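You operate a simulated robot arm through the tools that you are given. There is no shell and no other tool.

You run a simulated two-armed robot. Do the job below in one go: nothing can be reset, and whatever is moved stays where it is left.

## Task
Rinse the stained probe in pure water, then empty the beaker.
Fine: fill the small plastic beaker to 60 at the carboy tap, dip the probe in it till the stain is gone, raise it; empty the beaker on the drip grate and put it back. Set down upright: small plastic beaker.

The check looks at the end state, three seconds after you hand in, the way a careful person would. Anything else that was tipped, shoved, dropped, spilled or broken makes it a failure.

## Robot
Two 6-joint arms with two-finger grippers on one trunk that stands fixed in place. Base frame: the origin is at the foot of the trunk, x ahead of it, y to its left, z up; the work surface is at about z = 0.85. Lengths are in m, angles in degrees, forces in N, time in s.
The left shoulder is at [0.03, 0.178, 1.113], the right one opposite. With the tool pointing down near the work surface each hand reaches from about 0.54 to 0.8 m from the base axis, measured 20 degrees to its own side. Payload 2.54 kg a hand.
Tool frame (each hand has its own): the origin (TCP) lies between the finger pads and is the grasp point; the fingertips stand 0.03 m ahead of it; z points along the fingers, y is the line along which they close. The gripper opens to 0.116 m. The gripper's body begins 0.095 m behind the TCP.
Orientation is told as [roll, pitch, yaw] about the base's x, y, z axes, in that order, counted from this pose: with the fingers straight down and closing along the base's y, the tool's x points along the base's -x, its y along +y and its z along -z.

## Interface
- The arms move only by the tool arm_command. It takes "left_steps", "right_steps" or both (then of equal length, played together; a hand with none holds still); each is a list of rows, each a list of 3 entries, a list of its own where there are three numbers: the shift along the tool's x, y, z in m, then the turn, a rotation vector about the tool's x, y, z in rad, then the gripper command, from -1 (shut) to 1 (fully open), values between in proportion. In form: [[[dx, dy, dz], [ax, ay, az], hand], ...]. A call has 1 to 20 rows; each row shifts and turns the commanded pose from where the row before left it, along the tool's axes as they then stand. Each row takes 0.2 s and may step no farther than 0.05 m and 8.6 degrees from the row before; otherwise, or with a gripper value out of range, the whole call is refused. Where a pose cannot be reached the arm comes as near as it can. A force on the tool above 90 N (or 10 N above the force at the start of the call, whichever is more), or a blocked arm, ends the call early, and 0.2 s more pass. Each finger travels about 0.153 m/s and halts on what it meets, pressing with about 35 N; the grip force reading is that of the motor and also rises with nothing between the fingers. The clock runs only during rows and for 0.2 s after the last one: add rows that do not move to give the fingers time. It gives the time, the measured TCP pose, the force on the tool (base axes), the opening and the grip force at its end, in the units of the frame above (readings bear some noise), with the torque about the TCP (base axes, N m) and any sound that the robot's microphone picked up, and new pictures: "pictures" is both (left out), scene, wrist or none (wrist: the cameras of the hands that moved).
- Cameras (640 x 400 px; columns grow to the right, rows downward): "scene" is now at [0.0445, 0.0093, 1.8301]; the picture's right is [0.10, -0.99, 0.00], its down [-0.80, -0.08, -0.59] and it looks along [0.59, 0.06, -0.80] (base axes); focal length 310 px, centre (320, 200). "left" rides on the left gripper at [0.069, 0.015, -0.122] in its tool frame; the picture's right is [-0.21, 0.98, 0.00], its down [-0.83, -0.18, -0.53] and it looks along [-0.52, -0.11, 0.85] (tool axes); focal length 251 px, centre (320, 200). "right" rides on the right gripper at [0.069, -0.015, -0.122] in its tool frame; the picture's right is [0.21, 0.98, 0.00], its down [-0.83, 0.18, -0.53] and it looks along [-0.52, 0.11, 0.85] (tool axes); focal length 251 px, centre (320, 200). There is no depth. A picture from a camera that has moved, and an enlarged one, comes with that camera's place and axes in the base frame and with its lens.
- lift_body(by): slides the trunk up (or, below 0, down) by that many m; the arms and the scene camera ride with it, the base frame stays. It gives what a move gives, with no picture.
- turn_head(pan, tilt): turns the head with the scene camera to pan (to the left, within 143 degrees either way) and tilt (down, from -29 to 69), counted from straight ahead of the robot. It gives what a move gives, and a new picture of the scene camera.
- close_up(camera, box): a new picture of the part [left, top, right, bottom] of that camera's present view, enlarged. It takes no simulated time.
- finish_job(): hands the job in; it is judged then, once.

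Places have to be worked out from the pictures, the camera data and where the tool is seen. Open the grippers and draw the arms clear of the work before you hand the job in, unless the task says otherwise.

The tools are called after ">>>" by a JSON object that holds its "fn" and its "kwargs". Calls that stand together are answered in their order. arm_command: Moves the arms, as the interface text tells. Its arguments: {"type":"object","properties":{"left_steps":{"type":"array"},"right_steps":{"type":"array"},"pictures":{"type":"string","enum":["both","scene","wrist","none"]}},"required":[]} The other tools are called the same way: lift_body (by) slides the trunk up or down; turn_head (pan, tilt) turns the head that bears the scene camera; close_up (camera, box) takes an enlarged picture of a part of a camera's view; finish_job () hands the job in.

At the start:

```text
time: 0.0
left_tcp_pos: [0.5776, 0.2058, 1.3314]
left_ee_rot: [-0.1, -0.1, 0.0]
left_contact_force: [-0.1, -0.3, -0.1]
left_torque: [-0.02, -0.02, 0.0]
left_finger_gap: 0.1161
left_grasp_force: 0.0
right_tcp_pos: [0.5202, -0.2269, 1.2967]
right_ee_rot: [-0.1, -0.1, -0.1]
right_contact_force: [-0.7, -0.1, -0.5]
right_torque: [-0.01, 0.02, 0.02]
right_finger_gap: 0.116
right_grasp_force: 0.0
trunk travel left (down, up): [-0.325, 0.215]
head pan, tilt: [5.8, 53.5]
```

scene: 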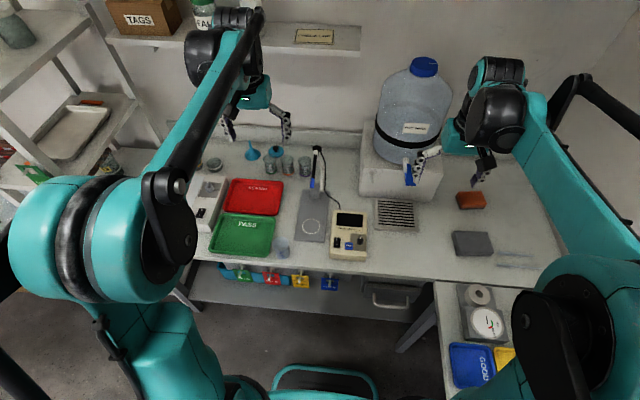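
right: 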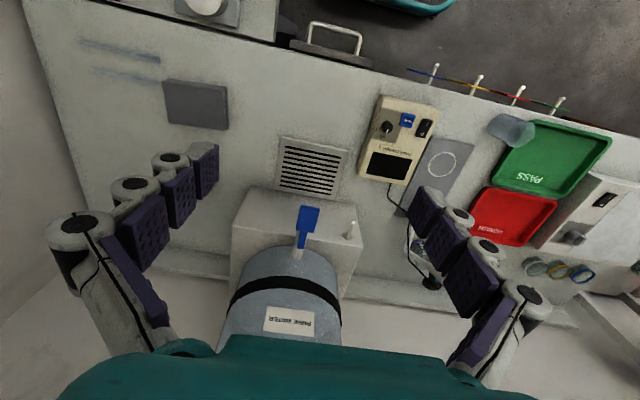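
left: 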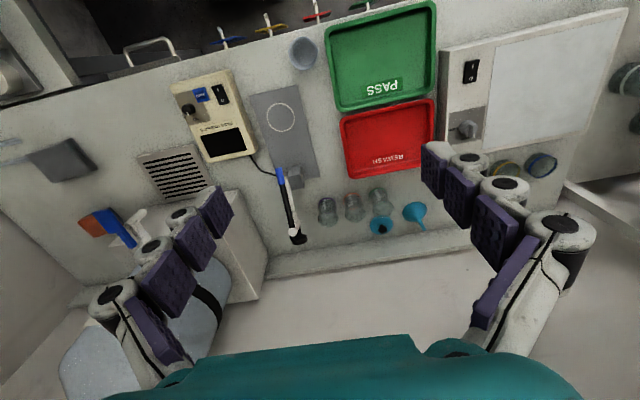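

I'll begin by enlarging the work area to identify the beaker, probe and tap.

>>> {"fn": "close_up", "kwargs": {"camera": "scene", "box": [180, 130, 380, 270]}}

>>> {"fn": "close_up", "kwargs": {"camera": "scene", "box": [340, 50, 500, 250]}}

>>> {"fn": "close_up", "kwargs": {"camera": "left", "box": [120, 20, 440, 260]}}

>>> {"fn": "close_up", "kwargs": {"camera": "right", "box": [220, 60, 560, 310]}}

```text
2.86 times, centred on (280, 200) of scene
camera zoom: at [0.0445, 0.0093, 1.8301], right [0.1, -0.99, 0.0], down [-0.8, -0.08, -0.59], along [0.59, 0.06, -0.8], focal length 886 px, centre (434, 200)
```

zoom: 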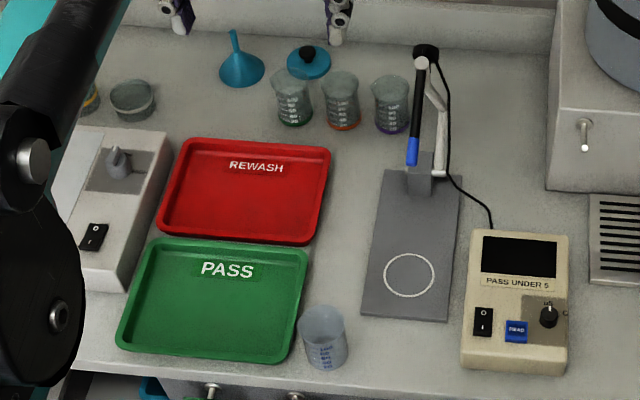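

```text
2.00 times, centred on (420, 150) of scene
camera zoom: at [0.0445, 0.0093, 1.8301], right [0.1, -0.99, 0.0], down [-0.8, -0.08, -0.59], along [0.59, 0.06, -0.8], focal length 620 px, centre (120, 300)
```

zoom: 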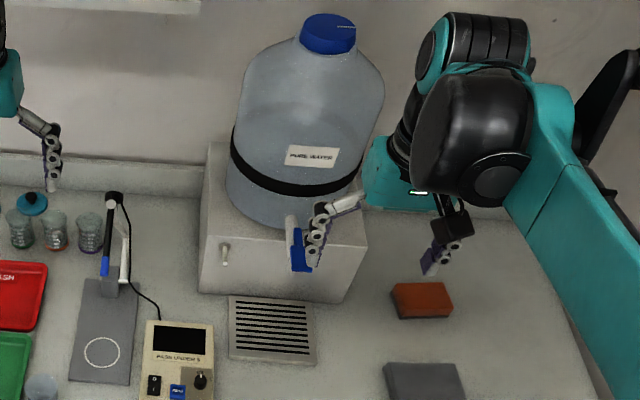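

```text
1.67 times, centred on (280, 140) of left
camera zoom: at [0.5079, 0.2206, 1.4531], right [0.22, 0.98, 0.0], down [0.82, -0.18, 0.54], along [0.52, -0.12, -0.84], focal length 419 px, centre (387, 300)
```

zoom: 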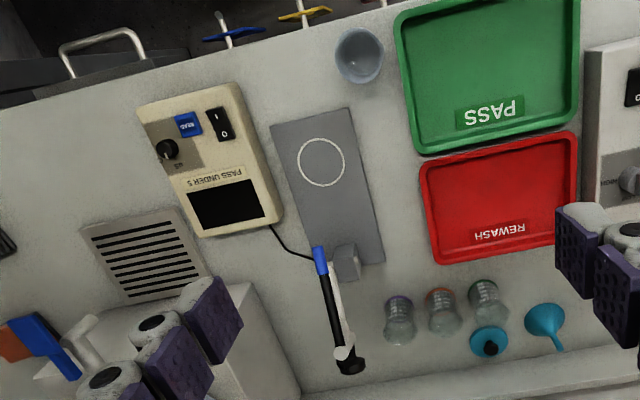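

```text
1.60 times, centred on (390, 185) of right
camera zoom: at [0.4516, -0.2428, 1.4195], right [-0.21, 0.98, 0.0], down [0.83, 0.18, 0.53], along [0.52, 0.11, -0.85], focal length 402 px, centre (208, 224)
```

zoom: 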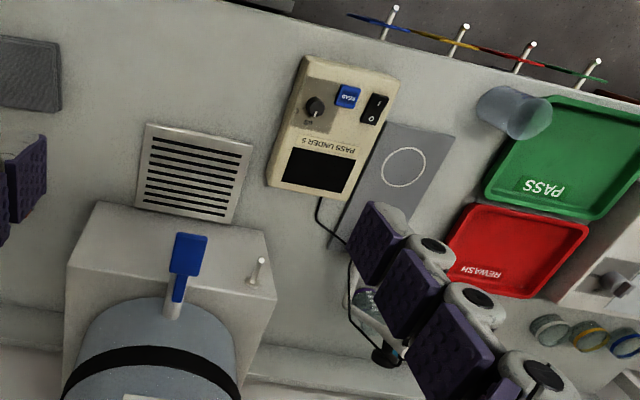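

Beaker is near (0.525, 0.19) left of the stand; tap lever near (0.735, -0.21, 1.06) above the drip grate. I'll zoom more into the probe stand, tap and beaker.

>>> {"fn": "close_up", "kwargs": {"camera": "scene", "box": [290, 135, 370, 185]}}

>>> {"fn": "close_up", "kwargs": {"camera": "scene", "box": [370, 140, 450, 190]}}

>>> {"fn": "close_up", "kwargs": {"camera": "scene", "box": [260, 225, 308, 265]}}

>>> {"fn": "close_up", "kwargs": {"camera": "left", "box": [230, 70, 350, 260]}}

>>> {"fn": "close_up", "kwargs": {"camera": "right", "box": [260, 180, 380, 260]}}

```text
8.00 times, centred on (330, 160) of scene
camera zoom: at [0.0445, 0.0093, 1.8301], right [0.1, -0.99, 0.0], down [-0.8, -0.08, -0.59], along [0.59, 0.06, -0.8], focal length 2480 px, centre (240, 520)
```

zoom: 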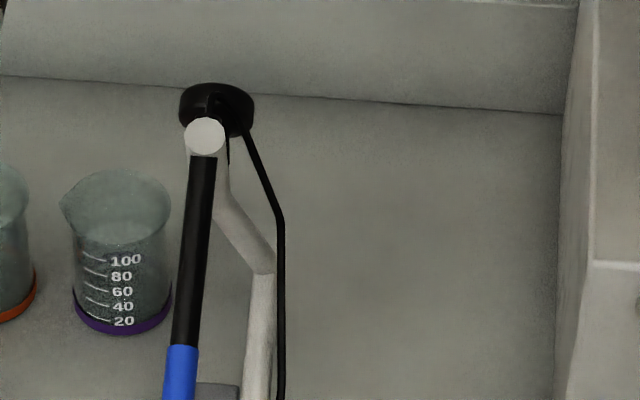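

```text
8.00 times, centred on (410, 165) of scene
camera zoom: at [0.0445, 0.0093, 1.8301], right [0.1, -0.99, 0.0], down [-0.8, -0.08, -0.59], along [0.59, 0.06, -0.8], focal length 2480 px, centre (-400, 480)
```

zoom: 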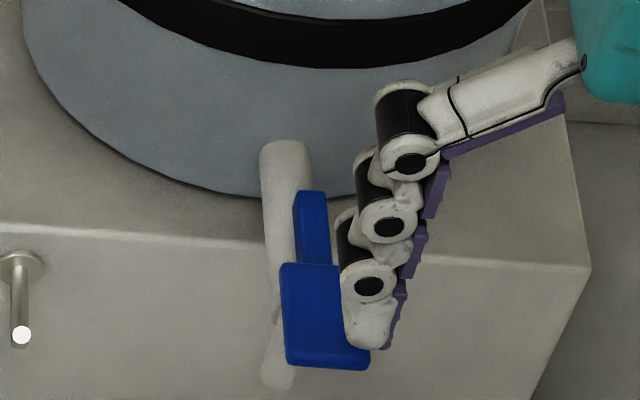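

```text
10.00 times, centred on (284, 245) of scene
camera zoom: at [0.0445, 0.0093, 1.8301], right [0.1, -0.99, 0.0], down [-0.8, -0.08, -0.59], along [0.59, 0.06, -0.8], focal length 3100 px, centre (680, -250)
```

zoom: 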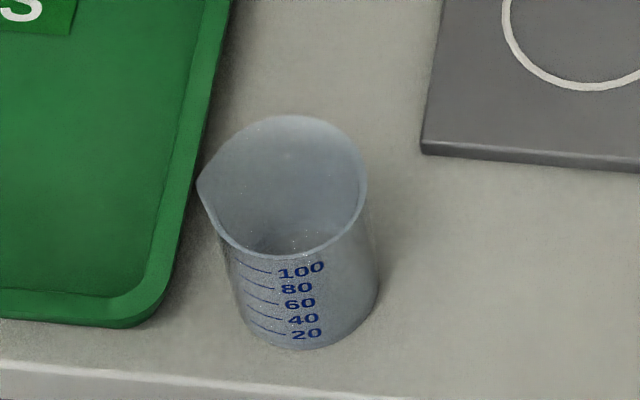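

```text
2.11 times, centred on (290, 165) of left
camera zoom: at [0.5079, 0.2206, 1.4531], right [0.22, 0.98, 0.0], down [0.82, -0.18, 0.54], along [0.52, -0.12, -0.84], focal length 529 px, centre (383, 274)
```

zoom: 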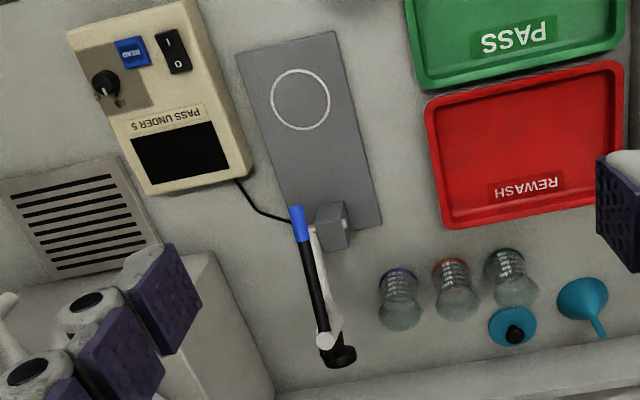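

```text
5.00 times, centred on (320, 220) of right
camera zoom: at [0.4516, -0.2428, 1.4195], right [-0.21, 0.98, 0.0], down [0.83, 0.18, 0.53], along [0.52, 0.11, -0.85], focal length 1257 px, centre (320, 100)
```

zoom: 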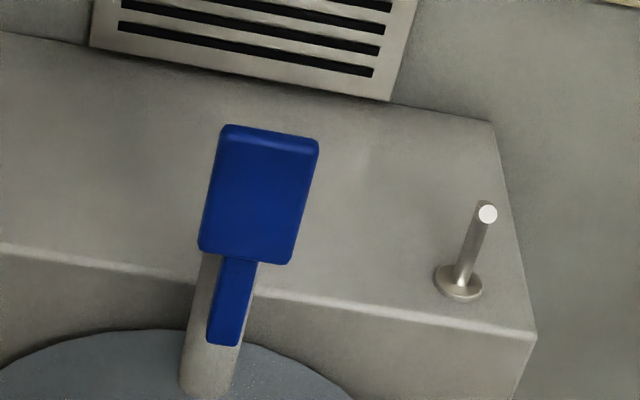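

The tap pipe has a blue lever over a large grate, and the probe is a black rod with a blue sleeve on some white arm whose hinge I can't make out yet. I'll lower and pitch both hands in free space to get side views of the probe stand (left) and tap (right).

>>> {"fn": "arm_command", "kwargs": {"left_steps": [[[0, 0.02, 0.036], [0, 0, 0], 1], [[0, 0.02, 0.036], [0, 0, 0], 1], [[0, 0.02, 0.036], [0, 0, 0], 1], [[0, 0.02, 0.036], [0, 0, 0], 1], [[0, 0.02, 0.036], [0, 0, 0], 1], [[0, 0, 0], [0, 0, 0.14], 1], [[0, 0, 0], [0, 0, 0.14], 1], [[0, 0, 0], [0, 0, 0.14], 1], [[0, 0, 0], [0, 0, 0.14], 1], [[0, 0, 0], [0, 0, 0.14], 1], [[0, 0, 0], [0, -0.145, 0], 1], [[0, 0, 0], [0, -0.145, 0], 1], [[0, 0, 0], [0, -0.145, 0], 1], [[0, 0, 0], [0, -0.145, 0], 1], [[0, 0, 0], [0, -0.145, 0], 1]], "right_steps": [[[-0.006, -0.03, 0.034], [0, 0, 0], 1], [[-0.006, -0.03, 0.034], [0, 0, 0], 1], [[-0.006, -0.03, 0.034], [0, 0, 0], 1], [[-0.006, -0.03, 0.034], [0, 0, 0], 1], [[-0.006, -0.03, 0.034], [0, 0, 0], 1], [[0, 0, 0], [0, -0.145, 0], 1], [[0, 0, 0], [0, -0.145, 0], 1], [[0, 0, 0], [0, -0.145, 0], 1], [[0, 0, 0], [0, -0.145, 0], 1], [[0, 0, 0], [0, -0.145, 0], 1], [[0, 0, 0], [0, 0, 0], 1], [[0, 0, 0], [0, 0, 0], 1], [[0, 0, 0], [0, 0, 0], 1], [[0, 0, 0], [0, 0, 0], 1], [[0, 0, 0], [0, 0, 0], 1]]}}

```text
time: 3.2
left_tcp_pos: [0.5762, 0.3054, 1.1511]
left_ee_rot: [0.1, -41.8, -40.3]
left_contact_force: [-0.1, 0.5, -0.9]
left_torque: [0.0, -0.02, 0.01]
left_finger_gap: 0.116
left_grasp_force: 0.0
right_tcp_pos: [0.5504, -0.3754, 1.1283]
right_ee_rot: [0.0, -41.4, 0.0]
right_contact_force: [0.7, -0.8, 0.2]
right_torque: [-0.02, 0.03, 0.01]
right_finger_gap: 0.116
right_grasp_force: 0.2
trunk travel left (down, up): [-0.325, 0.215]
head pan, tilt: [5.8, 53.5]
camera scene: at [0.0447, 0.0102, 1.8301], right [0.1, -0.99, 0.0], down [-0.8, -0.08, -0.59], along [0.59, 0.06, -0.8], focal length 310 px, centre (320, 200)
camera right: at [0.4182, -0.3921, 1.173], right [-0.16, 0.98, -0.14], down [0.26, 0.18, 0.95], along [0.95, 0.11, -0.29], focal length 251 px, centre (320, 200)
camera left: at [0.4861, 0.403, 1.1959], right [0.75, 0.64, 0.14], down [0.08, -0.31, 0.95], along [0.65, -0.7, -0.28], focal length 251 px, centre (320, 200)
```

scene: 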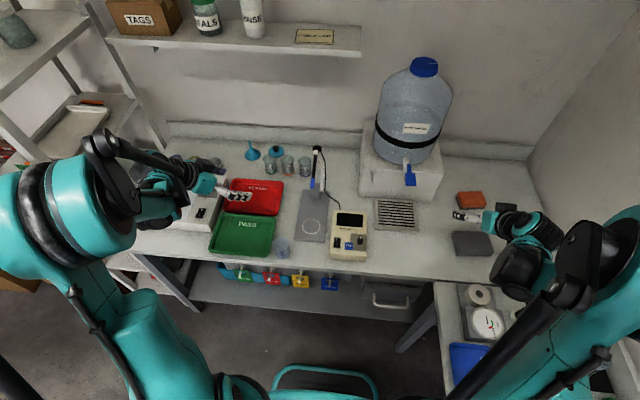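
right: 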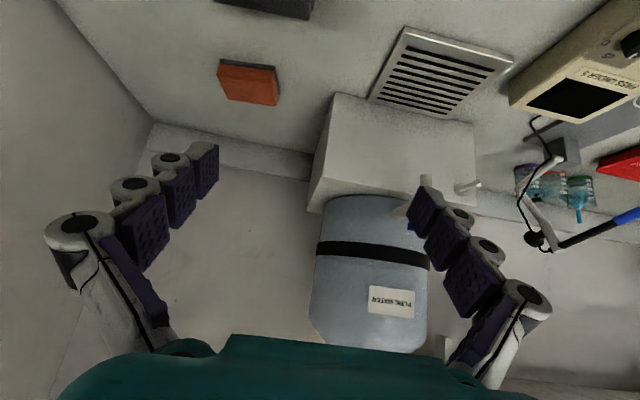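
left: 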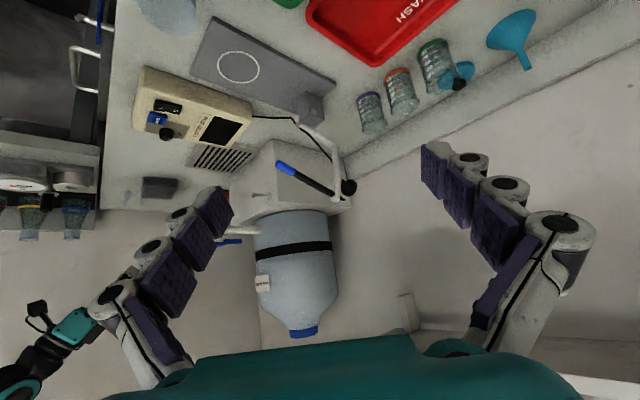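

The left wrist view shows the probe stand from the side. I'll enlarge both.

>>> {"fn": "close_up", "kwargs": {"camera": "left", "box": [180, 10, 380, 260]}}

>>> {"fn": "close_up", "kwargs": {"camera": "left", "box": [260, 80, 380, 220]}}

>>> {"fn": "close_up", "kwargs": {"camera": "right", "box": [490, 100, 640, 260]}}

>>> {"fn": "close_up", "kwargs": {"camera": "scene", "box": [350, 130, 460, 240]}}

>>> {"fn": "close_up", "kwargs": {"camera": "scene", "box": [280, 135, 360, 195]}}

```text
1.60 times, centred on (280, 135) of left
camera zoom: at [0.4861, 0.403, 1.1959], right [0.75, 0.64, 0.14], down [0.08, -0.31, 0.95], along [0.65, -0.7, -0.28], focal length 402 px, centre (384, 304)
```

zoom: 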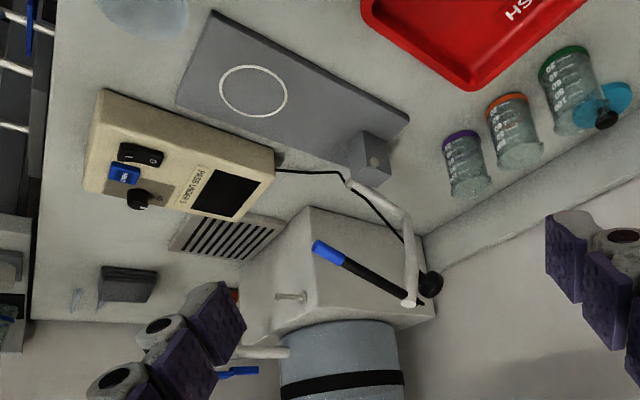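

```text
2.86 times, centred on (320, 150) of left
camera zoom: at [0.4861, 0.403, 1.1959], right [0.75, 0.64, 0.14], down [0.08, -0.31, 0.95], along [0.65, -0.7, -0.28], focal length 718 px, centre (320, 343)
```

zoom: 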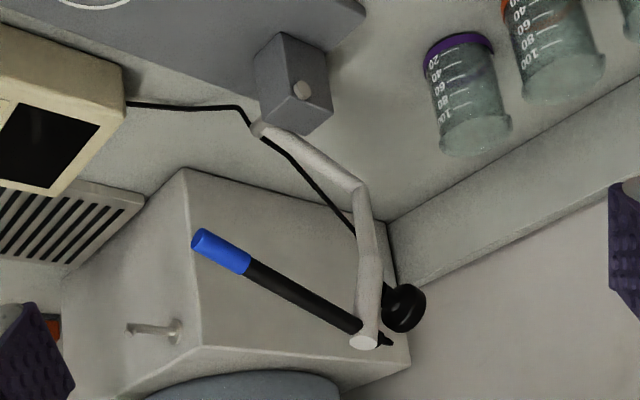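

```text
2.50 times, centred on (565, 180) of right
camera zoom: at [0.4182, -0.3921, 1.173], right [-0.16, 0.98, -0.14], down [0.26, 0.18, 0.95], along [0.95, 0.11, -0.29], focal length 629 px, centre (-292, 250)
```

zoom: 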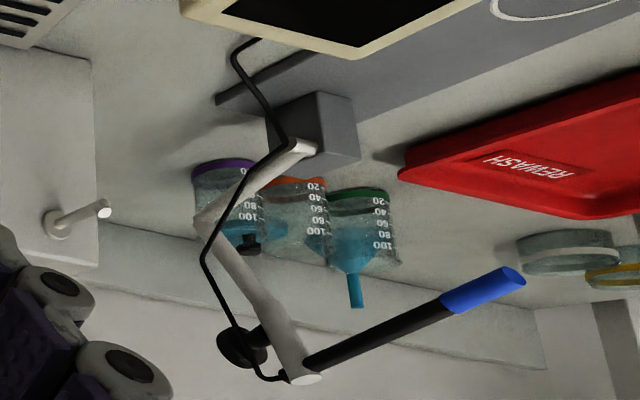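

```text
3.64 times, centred on (405, 185) of scene
camera zoom: at [0.0447, 0.0102, 1.8301], right [0.1, -0.99, 0.0], down [-0.8, -0.08, -0.59], along [0.59, 0.06, -0.8], focal length 1127 px, centre (11, 254)
```

zoom: 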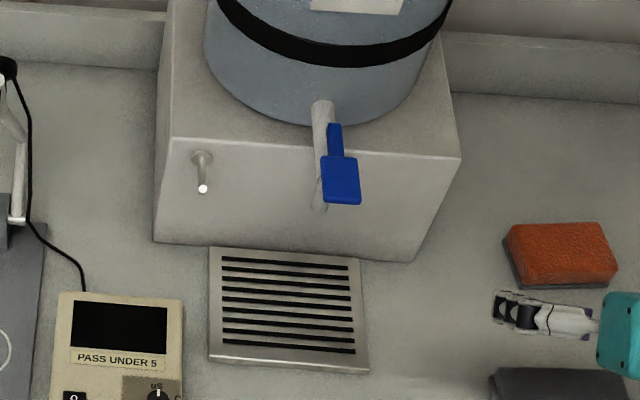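

```text
6.67 times, centred on (320, 165) of scene
camera zoom: at [0.0447, 0.0102, 1.8301], right [0.1, -0.99, 0.0], down [-0.8, -0.08, -0.59], along [0.59, 0.06, -0.8], focal length 2066 px, centre (320, 433)
```

zoom: 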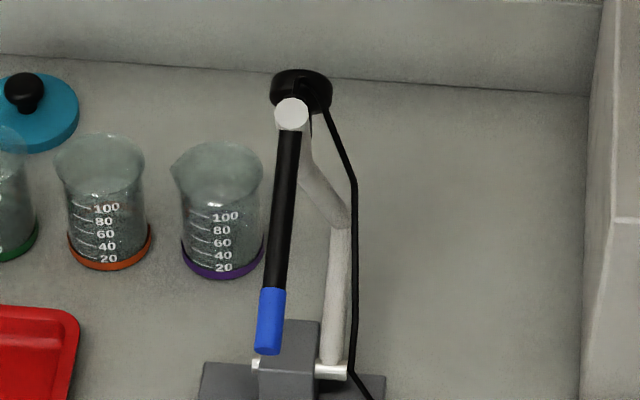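

The probe hangs on a bent white arm pivoting on the grey block (axle ≈ (0.767, ·, 0.909)), with a black knob handle at the back; swinging it forward brings the probe over the circle. Now I'll shift the right hand left for a clear view of the tap.

>>> {"fn": "arm_command", "kwargs": {"right_steps": [[[0, 0.045, 0], [0, 0, 0], 1], [[0, 0.045, 0], [0, 0, 0], 1], [[0, 0.045, 0], [0, 0, 0], 1], [[0, 0.02, 0], [0, 0, 0], 1], [[0, 0, 0], [0, 0, 0], 1]], "pictures": "wrist"}}

>>> {"fn": "close_up", "kwargs": {"camera": "right", "box": [220, 60, 420, 260]}}

```text
time: 4.4
left_tcp_pos: [0.5768, 0.3049, 1.151]
left_ee_rot: [0.1, -41.7, -40.1]
left_contact_force: [0.6, -0.7, 0.1]
left_torque: [0.0, 0.0, 0.01]
left_finger_gap: 0.1161
left_grasp_force: 0.0
right_tcp_pos: [0.5503, -0.2224, 1.1286]
right_ee_rot: [0.1, -41.7, 0.0]
right_contact_force: [0.2, 0.5, 0.1]
right_torque: [0.02, 0.01, 0.04]
right_finger_gap: 0.1159
right_grasp_force: 0.0
trunk travel left (down, up): [-0.325, 0.215]
head pan, tilt: [5.8, 53.5]
camera right: at [0.4179, -0.238, 1.1735], right [-0.16, 0.98, -0.14], down [0.26, 0.18, 0.95], along [0.95, 0.11, -0.29], focal length 251 px, centre (320, 200)
```

right: 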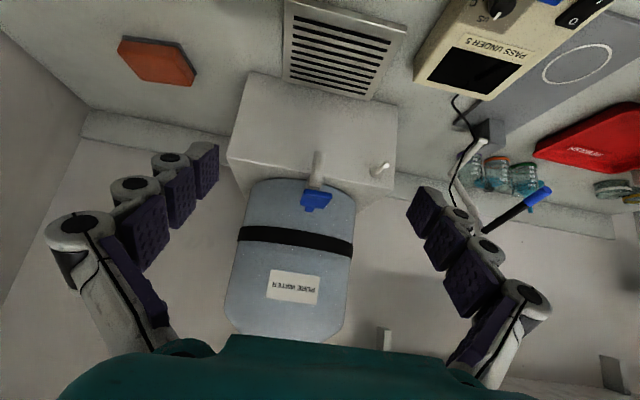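

```text
2.00 times, centred on (320, 160) of right
camera zoom: at [0.4179, -0.238, 1.1735], right [-0.16, 0.98, -0.14], down [0.26, 0.18, 0.95], along [0.95, 0.11, -0.29], focal length 503 px, centre (320, 280)
```

zoom: 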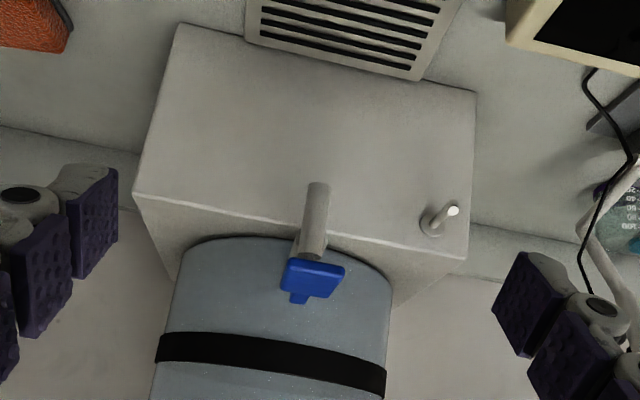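

The paddle sits near (0.70, -0.21, 1.087), and the spout's mouth is near (0.737, -0.212, 1.00). I'll draw the left hand back and up, and turn the right hand straight down with yaw -90, so its fingers close along x and stay clear of the beaker's left-facing spout.

>>> {"fn": "arm_command", "kwargs": {"left_steps": [[[-0.008, 0.019, -0.033], [0, 0, 0], 1], [[-0.008, 0.019, -0.033], [0, 0, 0], 1], [[-0.008, 0.019, -0.033], [0, 0, 0], 1], [[-0.008, 0.019, -0.033], [0, 0, 0], 1], [[0, 0, 0], [0, 0, 0], 1], [[0, 0, 0], [0, 0, 0], 1], [[0, 0, 0], [0, 0, 0], 1], [[0, 0, 0], [0, 0, 0], 1], [[0, 0, 0], [0, 0, 0], 1], [[0, 0, 0], [0, 0, 0], 1], [[0, 0, 0], [0, 0, 0], 1], [[0, 0, 0], [0, 0, 0], 1], [[0, 0, 0], [0, 0, 0], 1], [[0, 0, 0], [0, 0, 0], 1], [[0, 0, 0], [0, 0, 0], 1], [[0, 0, 0], [0, 0, 0], 1]], "right_steps": [[[0, 0, 0], [0, 0.145, 0], 1], [[0, 0, 0], [0, 0.145, 0], 1], [[0, 0, 0], [0, 0.145, 0], 1], [[0, 0, 0], [0, 0.145, 0], 1], [[0, 0, 0], [0, 0.145, 0], 1], [[0, 0, 0], [0, 0, 0.1428], 1], [[0, 0, 0], [0, 0, 0.1428], 1], [[0, 0, 0], [0, 0, 0.1428], 1], [[0, 0, 0], [0, 0, 0.1428], 1], [[0, 0, 0], [0, 0, 0.1428], 1], [[0, 0, 0], [0, 0, 0.1428], 1], [[0, 0, 0], [0, 0, 0.1428], 1], [[0, 0, 0], [0, 0, 0.1428], 1], [[0, 0, 0], [0, 0, 0.1428], 1], [[0, 0, 0], [0, 0, 0.1428], 1], [[0, 0, 0], [0, 0, 0.1428], 1]]}}

```text
time: 7.8
left_tcp_pos: [0.5774, 0.4055, 1.271]
left_ee_rot: [0.0, -41.7, -40.2]
left_contact_force: [-0.6, -0.5, 0.5]
left_torque: [0.02, 0.0, 0.0]
left_finger_gap: 0.1158
left_grasp_force: 0.1
right_tcp_pos: [0.5494, -0.2217, 1.1278]
right_ee_rot: [0.0, 0.0, -90.1]
right_contact_force: [-0.4, 0.5, 0.4]
right_torque: [0.01, -0.01, -0.01]
right_finger_gap: 0.116
right_grasp_force: 0.1
trunk travel left (down, up): [-0.325, 0.215]
head pan, tilt: [5.8, 53.5]
camera scene: at [0.0445, 0.0094, 1.8301], right [0.1, -0.99, 0.0], down [-0.8, -0.08, -0.59], along [0.59, 0.06, -0.8], focal length 310 px, centre (320, 200)
camera right: at [0.5359, -0.1536, 1.2495], right [0.98, 0.21, 0.0], down [0.18, -0.83, 0.53], along [0.11, -0.52, -0.85], focal length 251 px, centre (320, 200)
camera left: at [0.4871, 0.5016, 1.3163], right [0.75, 0.64, 0.14], down [0.08, -0.31, 0.95], along [0.65, -0.7, -0.28], focal length 251 px, centre (320, 200)
```

scene: 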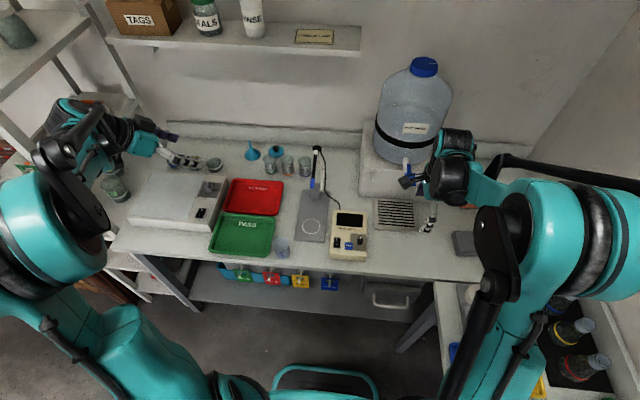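
right: 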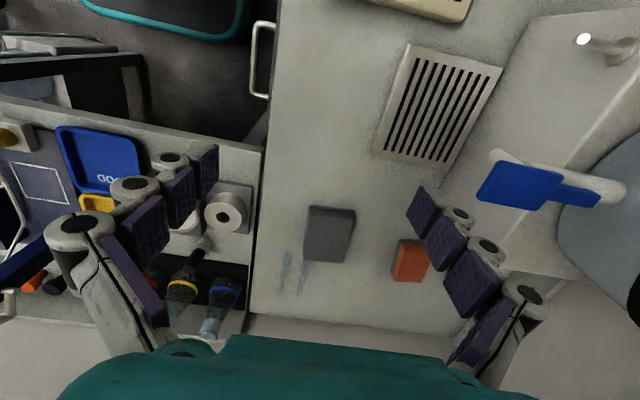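
left: 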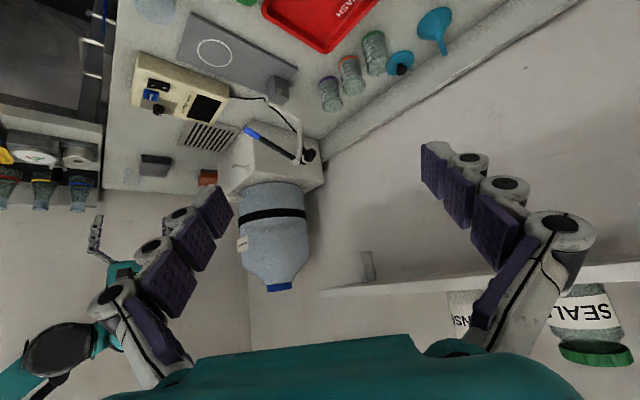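

Yaw -90 is reached and free. Now I'll move the right hand above the beaker (target ≈ (0.52, 0.185)).

>>> {"fn": "arm_command", "kwargs": {"right_steps": [[[0.045, -0.003, 0.006], [0, 0, 0], 1], [[0.045, -0.003, 0.006], [0, 0, 0], 1], [[0.045, -0.003, 0.006], [0, 0, 0], 1], [[0.045, -0.003, 0.006], [0, 0, 0], 1], [[0.045, -0.003, 0.006], [0, 0, 0], 1], [[0.045, -0.003, 0.006], [0, 0, 0], 1], [[0.045, -0.003, 0.006], [0, 0, 0], 1], [[0.045, -0.003, 0.006], [0, 0, 0], 1], [[0.045, -0.005, 0.006], [0, 0, 0], 1], [[0, 0, 0], [0, 0, 0], 1]]}}

>>> {"fn": "close_up", "kwargs": {"camera": "scene", "box": [230, 190, 350, 270]}}

```text
time: 10.0
left_tcp_pos: [0.5788, 0.4042, 1.2711]
left_ee_rot: [0.1, -41.6, -40.2]
left_contact_force: [-0.3, -0.5, -0.6]
left_torque: [0.04, 0.0, 0.0]
left_finger_gap: 0.116
left_grasp_force: 0.1
right_tcp_pos: [0.5209, 0.1817, 1.0744]
right_ee_rot: [0.0, -0.1, -90.1]
right_contact_force: [0.1, 0.4, -0.4]
right_torque: [0.05, 0.02, 0.02]
right_finger_gap: 0.116
right_grasp_force: 0.1
trunk travel left (down, up): [-0.325, 0.215]
head pan, tilt: [5.8, 53.5]
camera scene: at [0.0445, 0.0079, 1.8301], right [0.1, -0.99, 0.0], down [-0.8, -0.08, -0.59], along [0.59, 0.06, -0.8], focal length 310 px, centre (320, 200)
camera right: at [0.5059, 0.2505, 1.1965], right [0.98, 0.21, 0.0], down [0.18, -0.83, 0.53], along [0.11, -0.52, -0.85], focal length 251 px, centre (320, 200)
```

scene: 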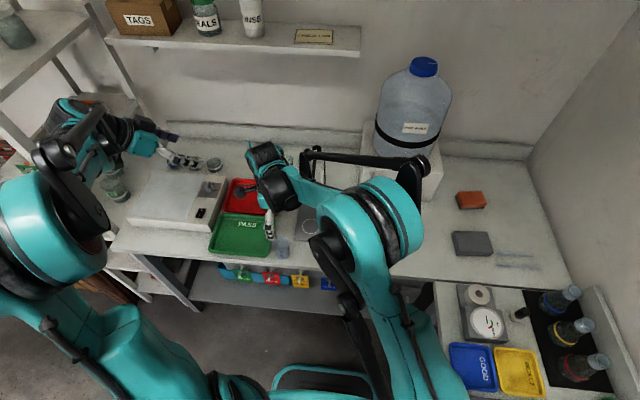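
right: 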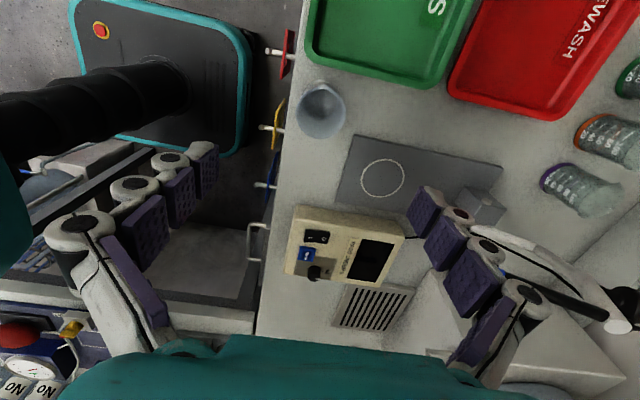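

```text
5.00 times, centred on (290, 230) of scene
camera zoom: at [0.0445, 0.0079, 1.8301], right [0.1, -0.99, 0.0], down [-0.8, -0.08, -0.59], along [0.59, 0.06, -0.8], focal length 1550 px, centre (470, 50)
```

zoom: 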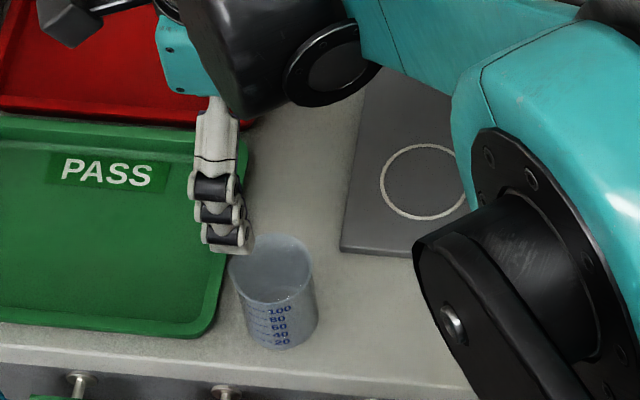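

I'll zoom the right wrist camera on the beaker to refine its place.

>>> {"fn": "close_up", "kwargs": {"camera": "right", "box": [270, 60, 370, 160]}}

```text
4.00 times, centred on (320, 110) of right
camera zoom: at [0.5059, 0.2505, 1.1965], right [0.98, 0.21, 0.0], down [0.18, -0.83, 0.53], along [0.11, -0.52, -0.85], focal length 1006 px, centre (320, 560)
```

zoom: 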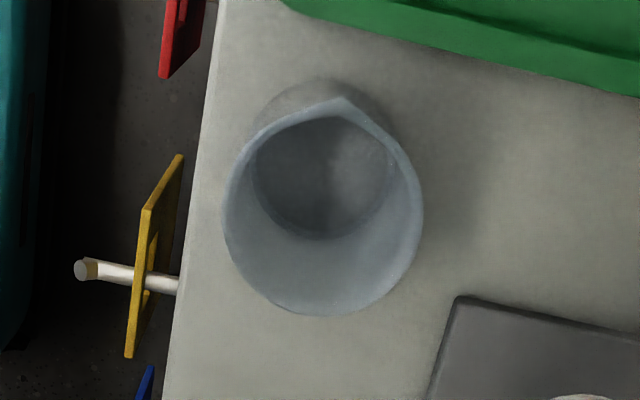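

Beaker centre works out at (0.519, 0.189), rim Ø≈0.052 at z≈0.925, spout pointing +y. I'll nudge over, descend to TCP z≈0.90, and close.

>>> {"fn": "arm_command", "kwargs": {"right_steps": [[[0.007, -0.002, 0.03], [0, 0, 0], 1], [[0, 0, 0.04], [0, 0, 0], 1], [[0, 0, 0.04], [0, 0, 0], 1], [[0, 0, 0.035], [0, 0, 0], 1], [[0, 0, 0.027], [0, 0, 0], 1], [[0, 0, 0], [0, 0, 0], 1]], "pictures": "both"}}

>>> {"fn": "close_up", "kwargs": {"camera": "right", "box": [200, 60, 450, 240]}}

>>> {"fn": "close_up", "kwargs": {"camera": "scene", "box": [250, 215, 310, 265]}}

```text
time: 11.4
left_tcp_pos: [0.5777, 0.4046, 1.2712]
left_ee_rot: [0.1, -41.7, -40.2]
left_contact_force: [0.1, -0.2, 0.2]
left_torque: [0.0, -0.01, 0.0]
left_finger_gap: 0.1162
left_grasp_force: 0.0
right_tcp_pos: [0.5191, 0.1873, 0.9029]
right_ee_rot: [0.0, 0.0, -90.0]
right_contact_force: [-0.2, -0.6, 0.3]
right_torque: [-0.02, -0.03, 0.0]
right_finger_gap: 0.116
right_grasp_force: 0.0
trunk travel left (down, up): [-0.325, 0.215]
head pan, tilt: [5.8, 53.5]
camera scene: at [0.0441, 0.0094, 1.8301], right [0.1, -0.99, 0.0], down [-0.8, -0.08, -0.6], along [0.59, 0.06, -0.8], focal length 310 px, centre (320, 200)
camera right: at [0.5038, 0.2577, 1.0239], right [0.98, 0.21, 0.0], down [0.18, -0.83, 0.53], along [0.11, -0.52, -0.85], focal length 251 px, centre (320, 200)
```

scene: 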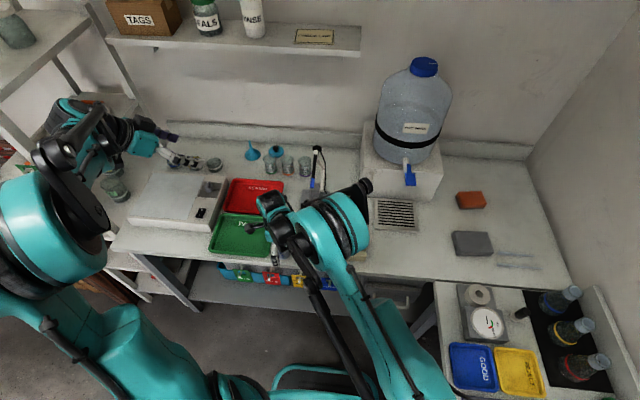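
right: 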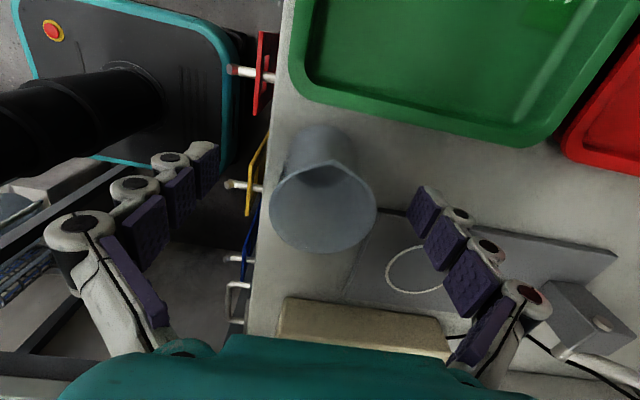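

```text
2.22 times, centred on (325, 150) of right
camera zoom: at [0.5038, 0.2577, 1.0239], right [0.98, 0.21, 0.0], down [0.18, -0.83, 0.53], along [0.11, -0.52, -0.85], focal length 559 px, centre (309, 311)
```

zoom: 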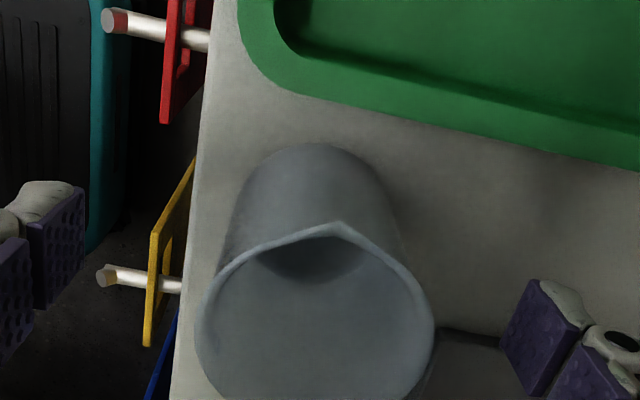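

```text
8.00 times, centred on (280, 240) of scene
camera zoom: at [0.0441, 0.0094, 1.8301], right [0.1, -0.99, 0.0], down [-0.8, -0.08, -0.6], along [0.59, 0.06, -0.8], focal length 2480 px, centre (640, -120)
```

zoom: 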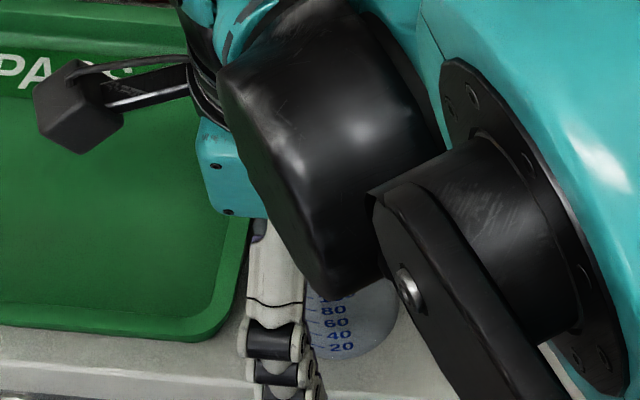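

The beaker lies between the fingers (centre ≈ (0.519, 0.192)). I'll nudge 4 mm and close.

>>> {"fn": "arm_command", "kwargs": {"right_steps": [[[0.004, 0, 0.002], [0, 0, 0], 1], [[0, 0, 0], [0, 0, 0], 0.2], [[0, 0, 0], [0, 0, 0], -0.1], [[0, 0, 0], [0, 0, 0], -0.35], [[0, 0, 0], [0, 0, 0], -0.35], [[0, 0, 0], [0, 0, 0], -0.35]], "pictures": "wrist"}}

```text
time: 12.8
left_tcp_pos: [0.5777, 0.4049, 1.2721]
left_ee_rot: [0.1, -41.8, -40.2]
left_contact_force: [0.1, 0.4, 0.5]
left_torque: [0.01, -0.02, 0.0]
left_finger_gap: 0.1161
left_grasp_force: 0.1
right_tcp_pos: [0.5184, 0.1929, 0.901]
right_ee_rot: [0.0, -0.1, -90.0]
right_contact_force: [0.9, -0.1, 2.0]
right_torque: [-0.03, 0.01, 0.02]
right_finger_gap: 0.0479
right_grasp_force: 35.0
trunk travel left (down, up): [-0.325, 0.215]
head pan, tilt: [5.8, 53.5]
camera right: at [0.5042, 0.2618, 1.0221], right [0.98, 0.21, 0.0], down [0.18, -0.83, 0.53], along [0.11, -0.52, -0.85], focal length 251 px, centre (320, 200)
```

right: 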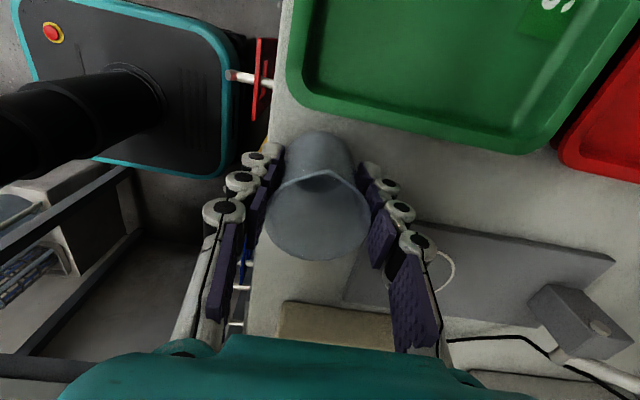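

The beaker is gripped (gap 48 mm). I'll lift it 0.12 and carry it to the open bench ahead of the grate, near (0.585, -0.21).

>>> {"fn": "arm_command", "kwargs": {"right_steps": [[[0, 0, -0.03], [0, 0, 0], -0.35], [[0, 0, -0.045], [0, 0, 0], -0.35], [[0, 0, -0.045], [0, 0, 0], -0.35], [[-0.0447, 0.0073, 0], [0, 0, 0], -0.35], [[-0.0447, 0.0073, 0], [0, 0, 0], -0.35], [[-0.0447, 0.0073, 0], [0, 0, 0], -0.35], [[-0.0447, 0.0073, 0], [0, 0, 0], -0.35], [[-0.0447, 0.0073, 0], [0, 0, 0], -0.35], [[-0.0447, 0.0073, 0], [0, 0, 0], -0.35], [[-0.0447, 0.0073, 0], [0, 0, 0], -0.35], [[-0.0447, 0.0073, 0], [0, 0, 0], -0.35], [[-0.0447, 0.0073, 0], [0, 0, 0], -0.35], [[0, 0, 0], [0, 0, 0], -0.35]], "pictures": "both"}}

```text
time: 15.6
left_tcp_pos: [0.5778, 0.4056, 1.2707]
left_ee_rot: [-0.1, -41.6, -40.3]
left_contact_force: [0.2, -0.3, -0.8]
left_torque: [-0.06, -0.03, 0.01]
left_finger_gap: 0.1161
left_grasp_force: 0.1
right_tcp_pos: [0.5839, -0.2077, 1.022]
right_ee_rot: [0.0, 0.0, -90.0]
right_contact_force: [0.6, 0.6, -0.9]
right_torque: [-0.03, -0.01, 0.02]
right_finger_gap: 0.0477
right_grasp_force: 35.2
trunk travel left (down, up): [-0.325, 0.215]
head pan, tilt: [5.8, 53.5]
camera scene: at [0.0443, 0.0109, 1.8301], right [0.1, -0.99, 0.0], down [-0.8, -0.08, -0.59], along [0.59, 0.06, -0.8], focal length 310 px, centre (320, 200)
camera right: at [0.5688, -0.1394, 1.143], right [0.98, 0.21, 0.0], down [0.18, -0.83, 0.53], along [0.11, -0.52, -0.85], focal length 251 px, centre (320, 200)
```

scene: 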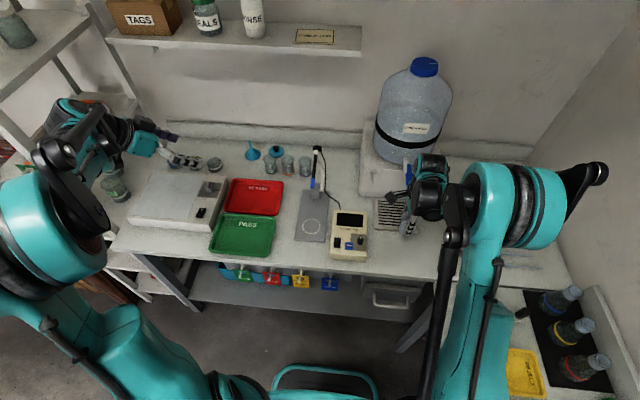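
right: 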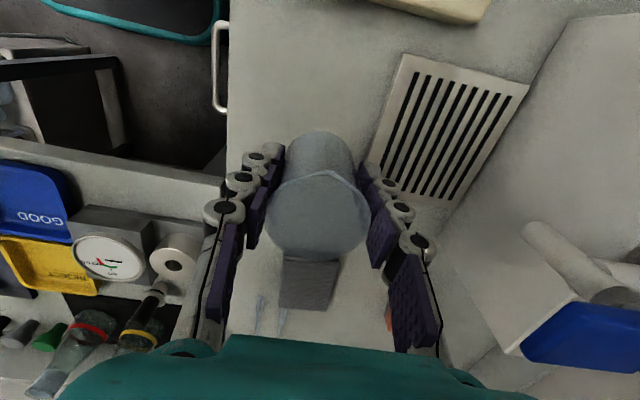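

Carry went well. Now I'll yaw the hand back to 0 (beaker spout toward the robot) over this open spot.

>>> {"fn": "arm_command", "kwargs": {"right_steps": [[[0, 0, 0], [0, 0, -0.1428], -0.35], [[0, 0, 0], [0, 0, -0.1428], -0.35], [[0, 0, 0], [0, 0, -0.1428], -0.35], [[0, 0, 0], [0, 0, -0.1428], -0.35], [[0, 0, 0], [0, 0, -0.1428], -0.35], [[0, 0, 0], [0, 0, -0.1428], -0.35], [[0, 0, 0], [0, 0, -0.1428], -0.35], [[0, 0, 0], [0, 0, -0.1428], -0.35], [[0, 0, 0], [0, 0, -0.1428], -0.35], [[0, 0, 0], [0, 0, -0.1428], -0.35], [[0, 0, 0], [0, 0, -0.1428], -0.35], [[0, 0, 0.045], [0, 0, 0], -0.35], [[0, 0, 0.04], [0, 0, 0], -0.35], [[0, 0, 0.02], [0, 0, 0], -0.35], [[0, 0, 0], [0, 0, 0], -0.35]], "pictures": "both"}}

>>> {"fn": "close_up", "kwargs": {"camera": "scene", "box": [350, 160, 450, 260]}}

```text
time: 18.8
left_tcp_pos: [0.5781, 0.4055, 1.2714]
left_ee_rot: [0.1, -41.6, -40.3]
left_contact_force: [0.2, 0.3, -0.1]
left_torque: [-0.01, -0.02, 0.02]
left_finger_gap: 0.1161
left_grasp_force: 0.1
right_tcp_pos: [0.584, -0.2097, 0.9142]
right_ee_rot: [0.0, 0.0, 0.0]
right_contact_force: [0.1, -0.3, -0.6]
right_torque: [0.0, 0.01, -0.01]
right_finger_gap: 0.0478
right_grasp_force: 35.6
trunk travel left (down, up): [-0.325, 0.215]
head pan, tilt: [5.8, 53.5]
camera scene: at [0.0444, 0.0095, 1.8301], right [0.1, -0.99, 0.0], down [-0.8, -0.08, -0.59], along [0.59, 0.06, -0.8], focal length 310 px, centre (320, 200)
camera right: at [0.5161, -0.2247, 1.036], right [-0.21, 0.98, 0.0], down [0.83, 0.18, 0.53], along [0.52, 0.11, -0.85], focal length 251 px, centre (320, 200)
```

scene: 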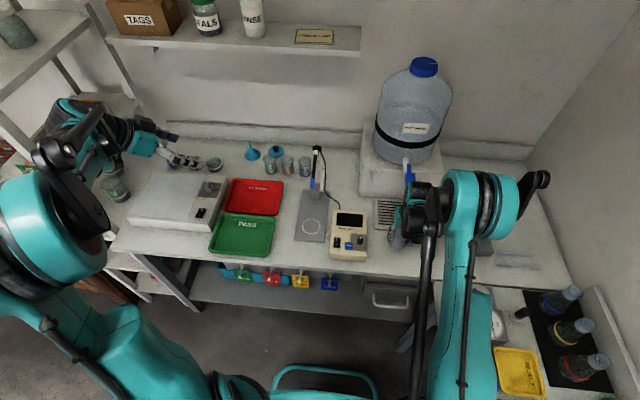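
right: 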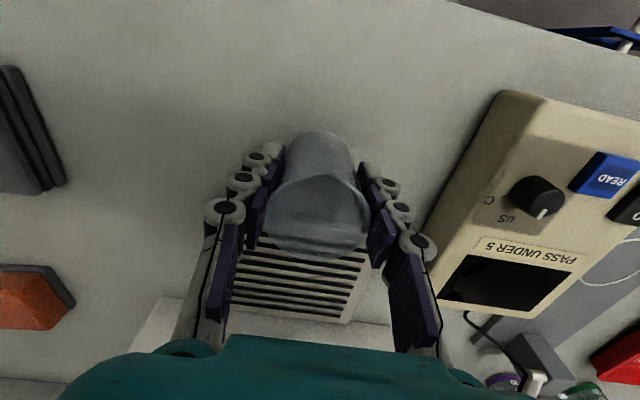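

```text
4.00 times, centred on (400, 210) of scene
camera zoom: at [0.0444, 0.0095, 1.8301], right [0.1, -0.99, 0.0], down [-0.8, -0.08, -0.59], along [0.59, 0.06, -0.8], focal length 1240 px, centre (0, 160)
```

zoom: 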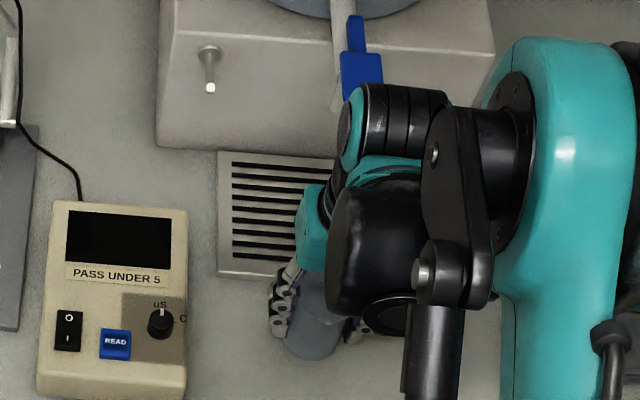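

Hovering about 13 mm above the bench. I'll lower the last bit, watching the force.

>>> {"fn": "arm_command", "kwargs": {"right_steps": [[[0, 0, 0.008], [0, 0, 0], -0.35], [[0, 0, 0.0045], [0, 0, 0], -0.35], [[0, 0, 0], [0, 0, 0], -0.35]], "pictures": "none"}}

```text
time: 19.6
left_tcp_pos: [0.5777, 0.4048, 1.2716]
left_ee_rot: [0.0, -41.7, -40.2]
left_contact_force: [0.1, 0.7, 0.2]
left_torque: [-0.02, -0.02, -0.01]
left_finger_gap: 0.1157
left_grasp_force: 0.1
right_tcp_pos: [0.5845, -0.2086, 0.901]
right_ee_rot: [0.1, 0.0, 0.1]
right_contact_force: [0.1, -0.1, -0.3]
right_torque: [0.02, 0.03, -0.02]
right_finger_gap: 0.0475
right_grasp_force: 34.7
trunk travel left (down, up): [-0.325, 0.215]
head pan, tilt: [5.8, 53.5]
```

No contact force yet; I'll ease down 1 mm at a time.

>>> {"fn": "arm_command", "kwargs": {"right_steps": [[[0, 0, 0.001], [0, 0, 0], -0.35], [[0, 0, 0.001], [0, 0, 0], -0.35], [[0, 0, 0], [0, 0, 0], -0.35]], "pictures": "none"}}

```text
time: 20.4
left_tcp_pos: [0.5773, 0.4057, 1.2718]
left_ee_rot: [0.2, -41.7, -40.2]
left_contact_force: [0.3, -1.0, 0.8]
left_torque: [-0.01, 0.02, -0.01]
left_finger_gap: 0.1161
left_grasp_force: 0.1
right_tcp_pos: [0.5846, -0.2085, 0.9012]
right_ee_rot: [0.0, 0.0, 0.0]
right_contact_force: [0.4, -0.4, 2.9]
right_torque: [-0.05, -0.03, 0.01]
right_finger_gap: 0.0479
right_grasp_force: 34.9
trunk travel left (down, up): [-0.325, 0.215]
head pan, tilt: [5.8, 53.5]
```

Contact at 2.9 N: the beaker stands. I'll open, rise, tilt the hand 50° forward and come to a pre-grasp 0.1 m behind the beaker.

>>> {"fn": "arm_command", "kwargs": {"right_steps": [[[0, 0, 0], [0, 0, 0], 0.0], [[0, 0, 0], [0, 0, 0], 0.6], [[0, 0, 0], [0, 0, 0], 0.6], [[0, 0, -0.04], [0, 0, 0], 0.6], [[0, 0, -0.04], [0, 0, 0], 0.6], [[0, 0, -0.04], [0, 0, 0], 0.6], [[0, 0, 0], [0, -0.1454, 0], 0.6], [[0, 0, 0], [0, -0.1454, 0], 0.6], [[0, 0, 0], [0, -0.1454, 0], 0.6], [[0, 0, 0], [0, -0.1454, 0], 0.6], [[0, 0, 0], [0, -0.1454, 0], 0.6], [[0, 0, 0], [0, -0.1454, 0], 0.6], [[0.033, 0, -0.006], [0, 0, 0], 0.6], [[0.033, 0, -0.006], [0, 0, 0], 0.6], [[0.033, 0, -0.006], [0, 0, 0], 0.6], [[0, 0, 0], [0, 0, 0], 0.6]], "pictures": "both"}}

>>> {"fn": "close_up", "kwargs": {"camera": "scene", "box": [350, 160, 450, 260]}}

```text
time: 23.8
left_tcp_pos: [0.5772, 0.4049, 1.271]
left_ee_rot: [0.1, -41.7, -40.2]
left_contact_force: [0.9, -0.2, -1.1]
left_torque: [-0.01, 0.0, 0.01]
left_finger_gap: 0.1164
left_grasp_force: 0.1
right_tcp_pos: [0.6172, -0.2153, 1.0754]
right_ee_rot: [-0.1, -49.8, 0.0]
right_contact_force: [0.5, 0.2, -0.3]
right_torque: [0.0, 0.01, -0.01]
right_finger_gap: 0.093
right_grasp_force: 0.1
right hand out of reach, approached as far as the arm can: row 11, 12, 13, 14, 15
trunk travel left (down, up): [-0.325, 0.215]
head pan, tilt: [5.8, 53.5]
camera scene: at [0.0447, 0.0095, 1.8301], right [0.1, -0.99, 0.0], down [-0.8, -0.08, -0.59], along [0.59, 0.06, -0.8], focal length 310 px, centre (320, 200)
camera right: at [0.4786, -0.2311, 1.0987], right [-0.14, 0.98, -0.16], down [0.12, 0.18, 0.98], along [0.98, 0.11, -0.15], focal length 251 px, centre (320, 200)
```

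scene: 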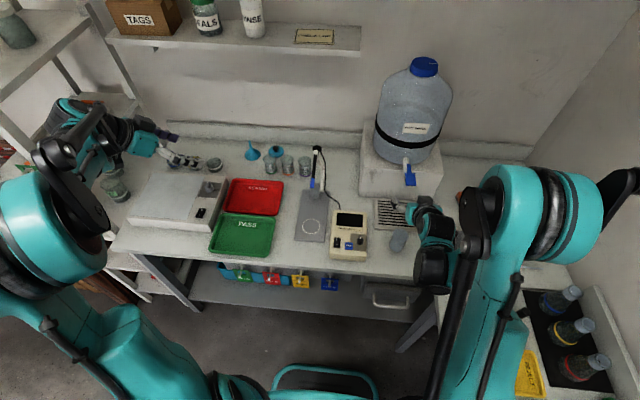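
right: 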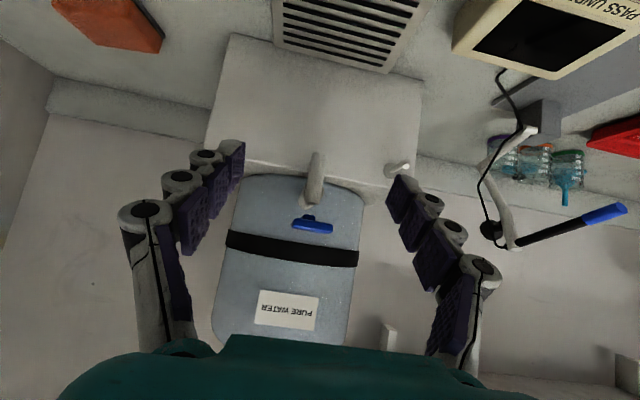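

```text
4.00 times, centred on (400, 210) of scene
camera zoom: at [0.0447, 0.0095, 1.8301], right [0.1, -0.99, 0.0], down [-0.8, -0.08, -0.59], along [0.59, 0.06, -0.8], focal length 1240 px, centre (0, 160)
```

zoom: 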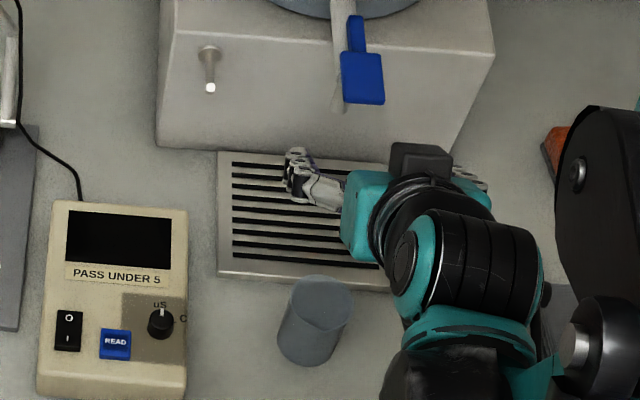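

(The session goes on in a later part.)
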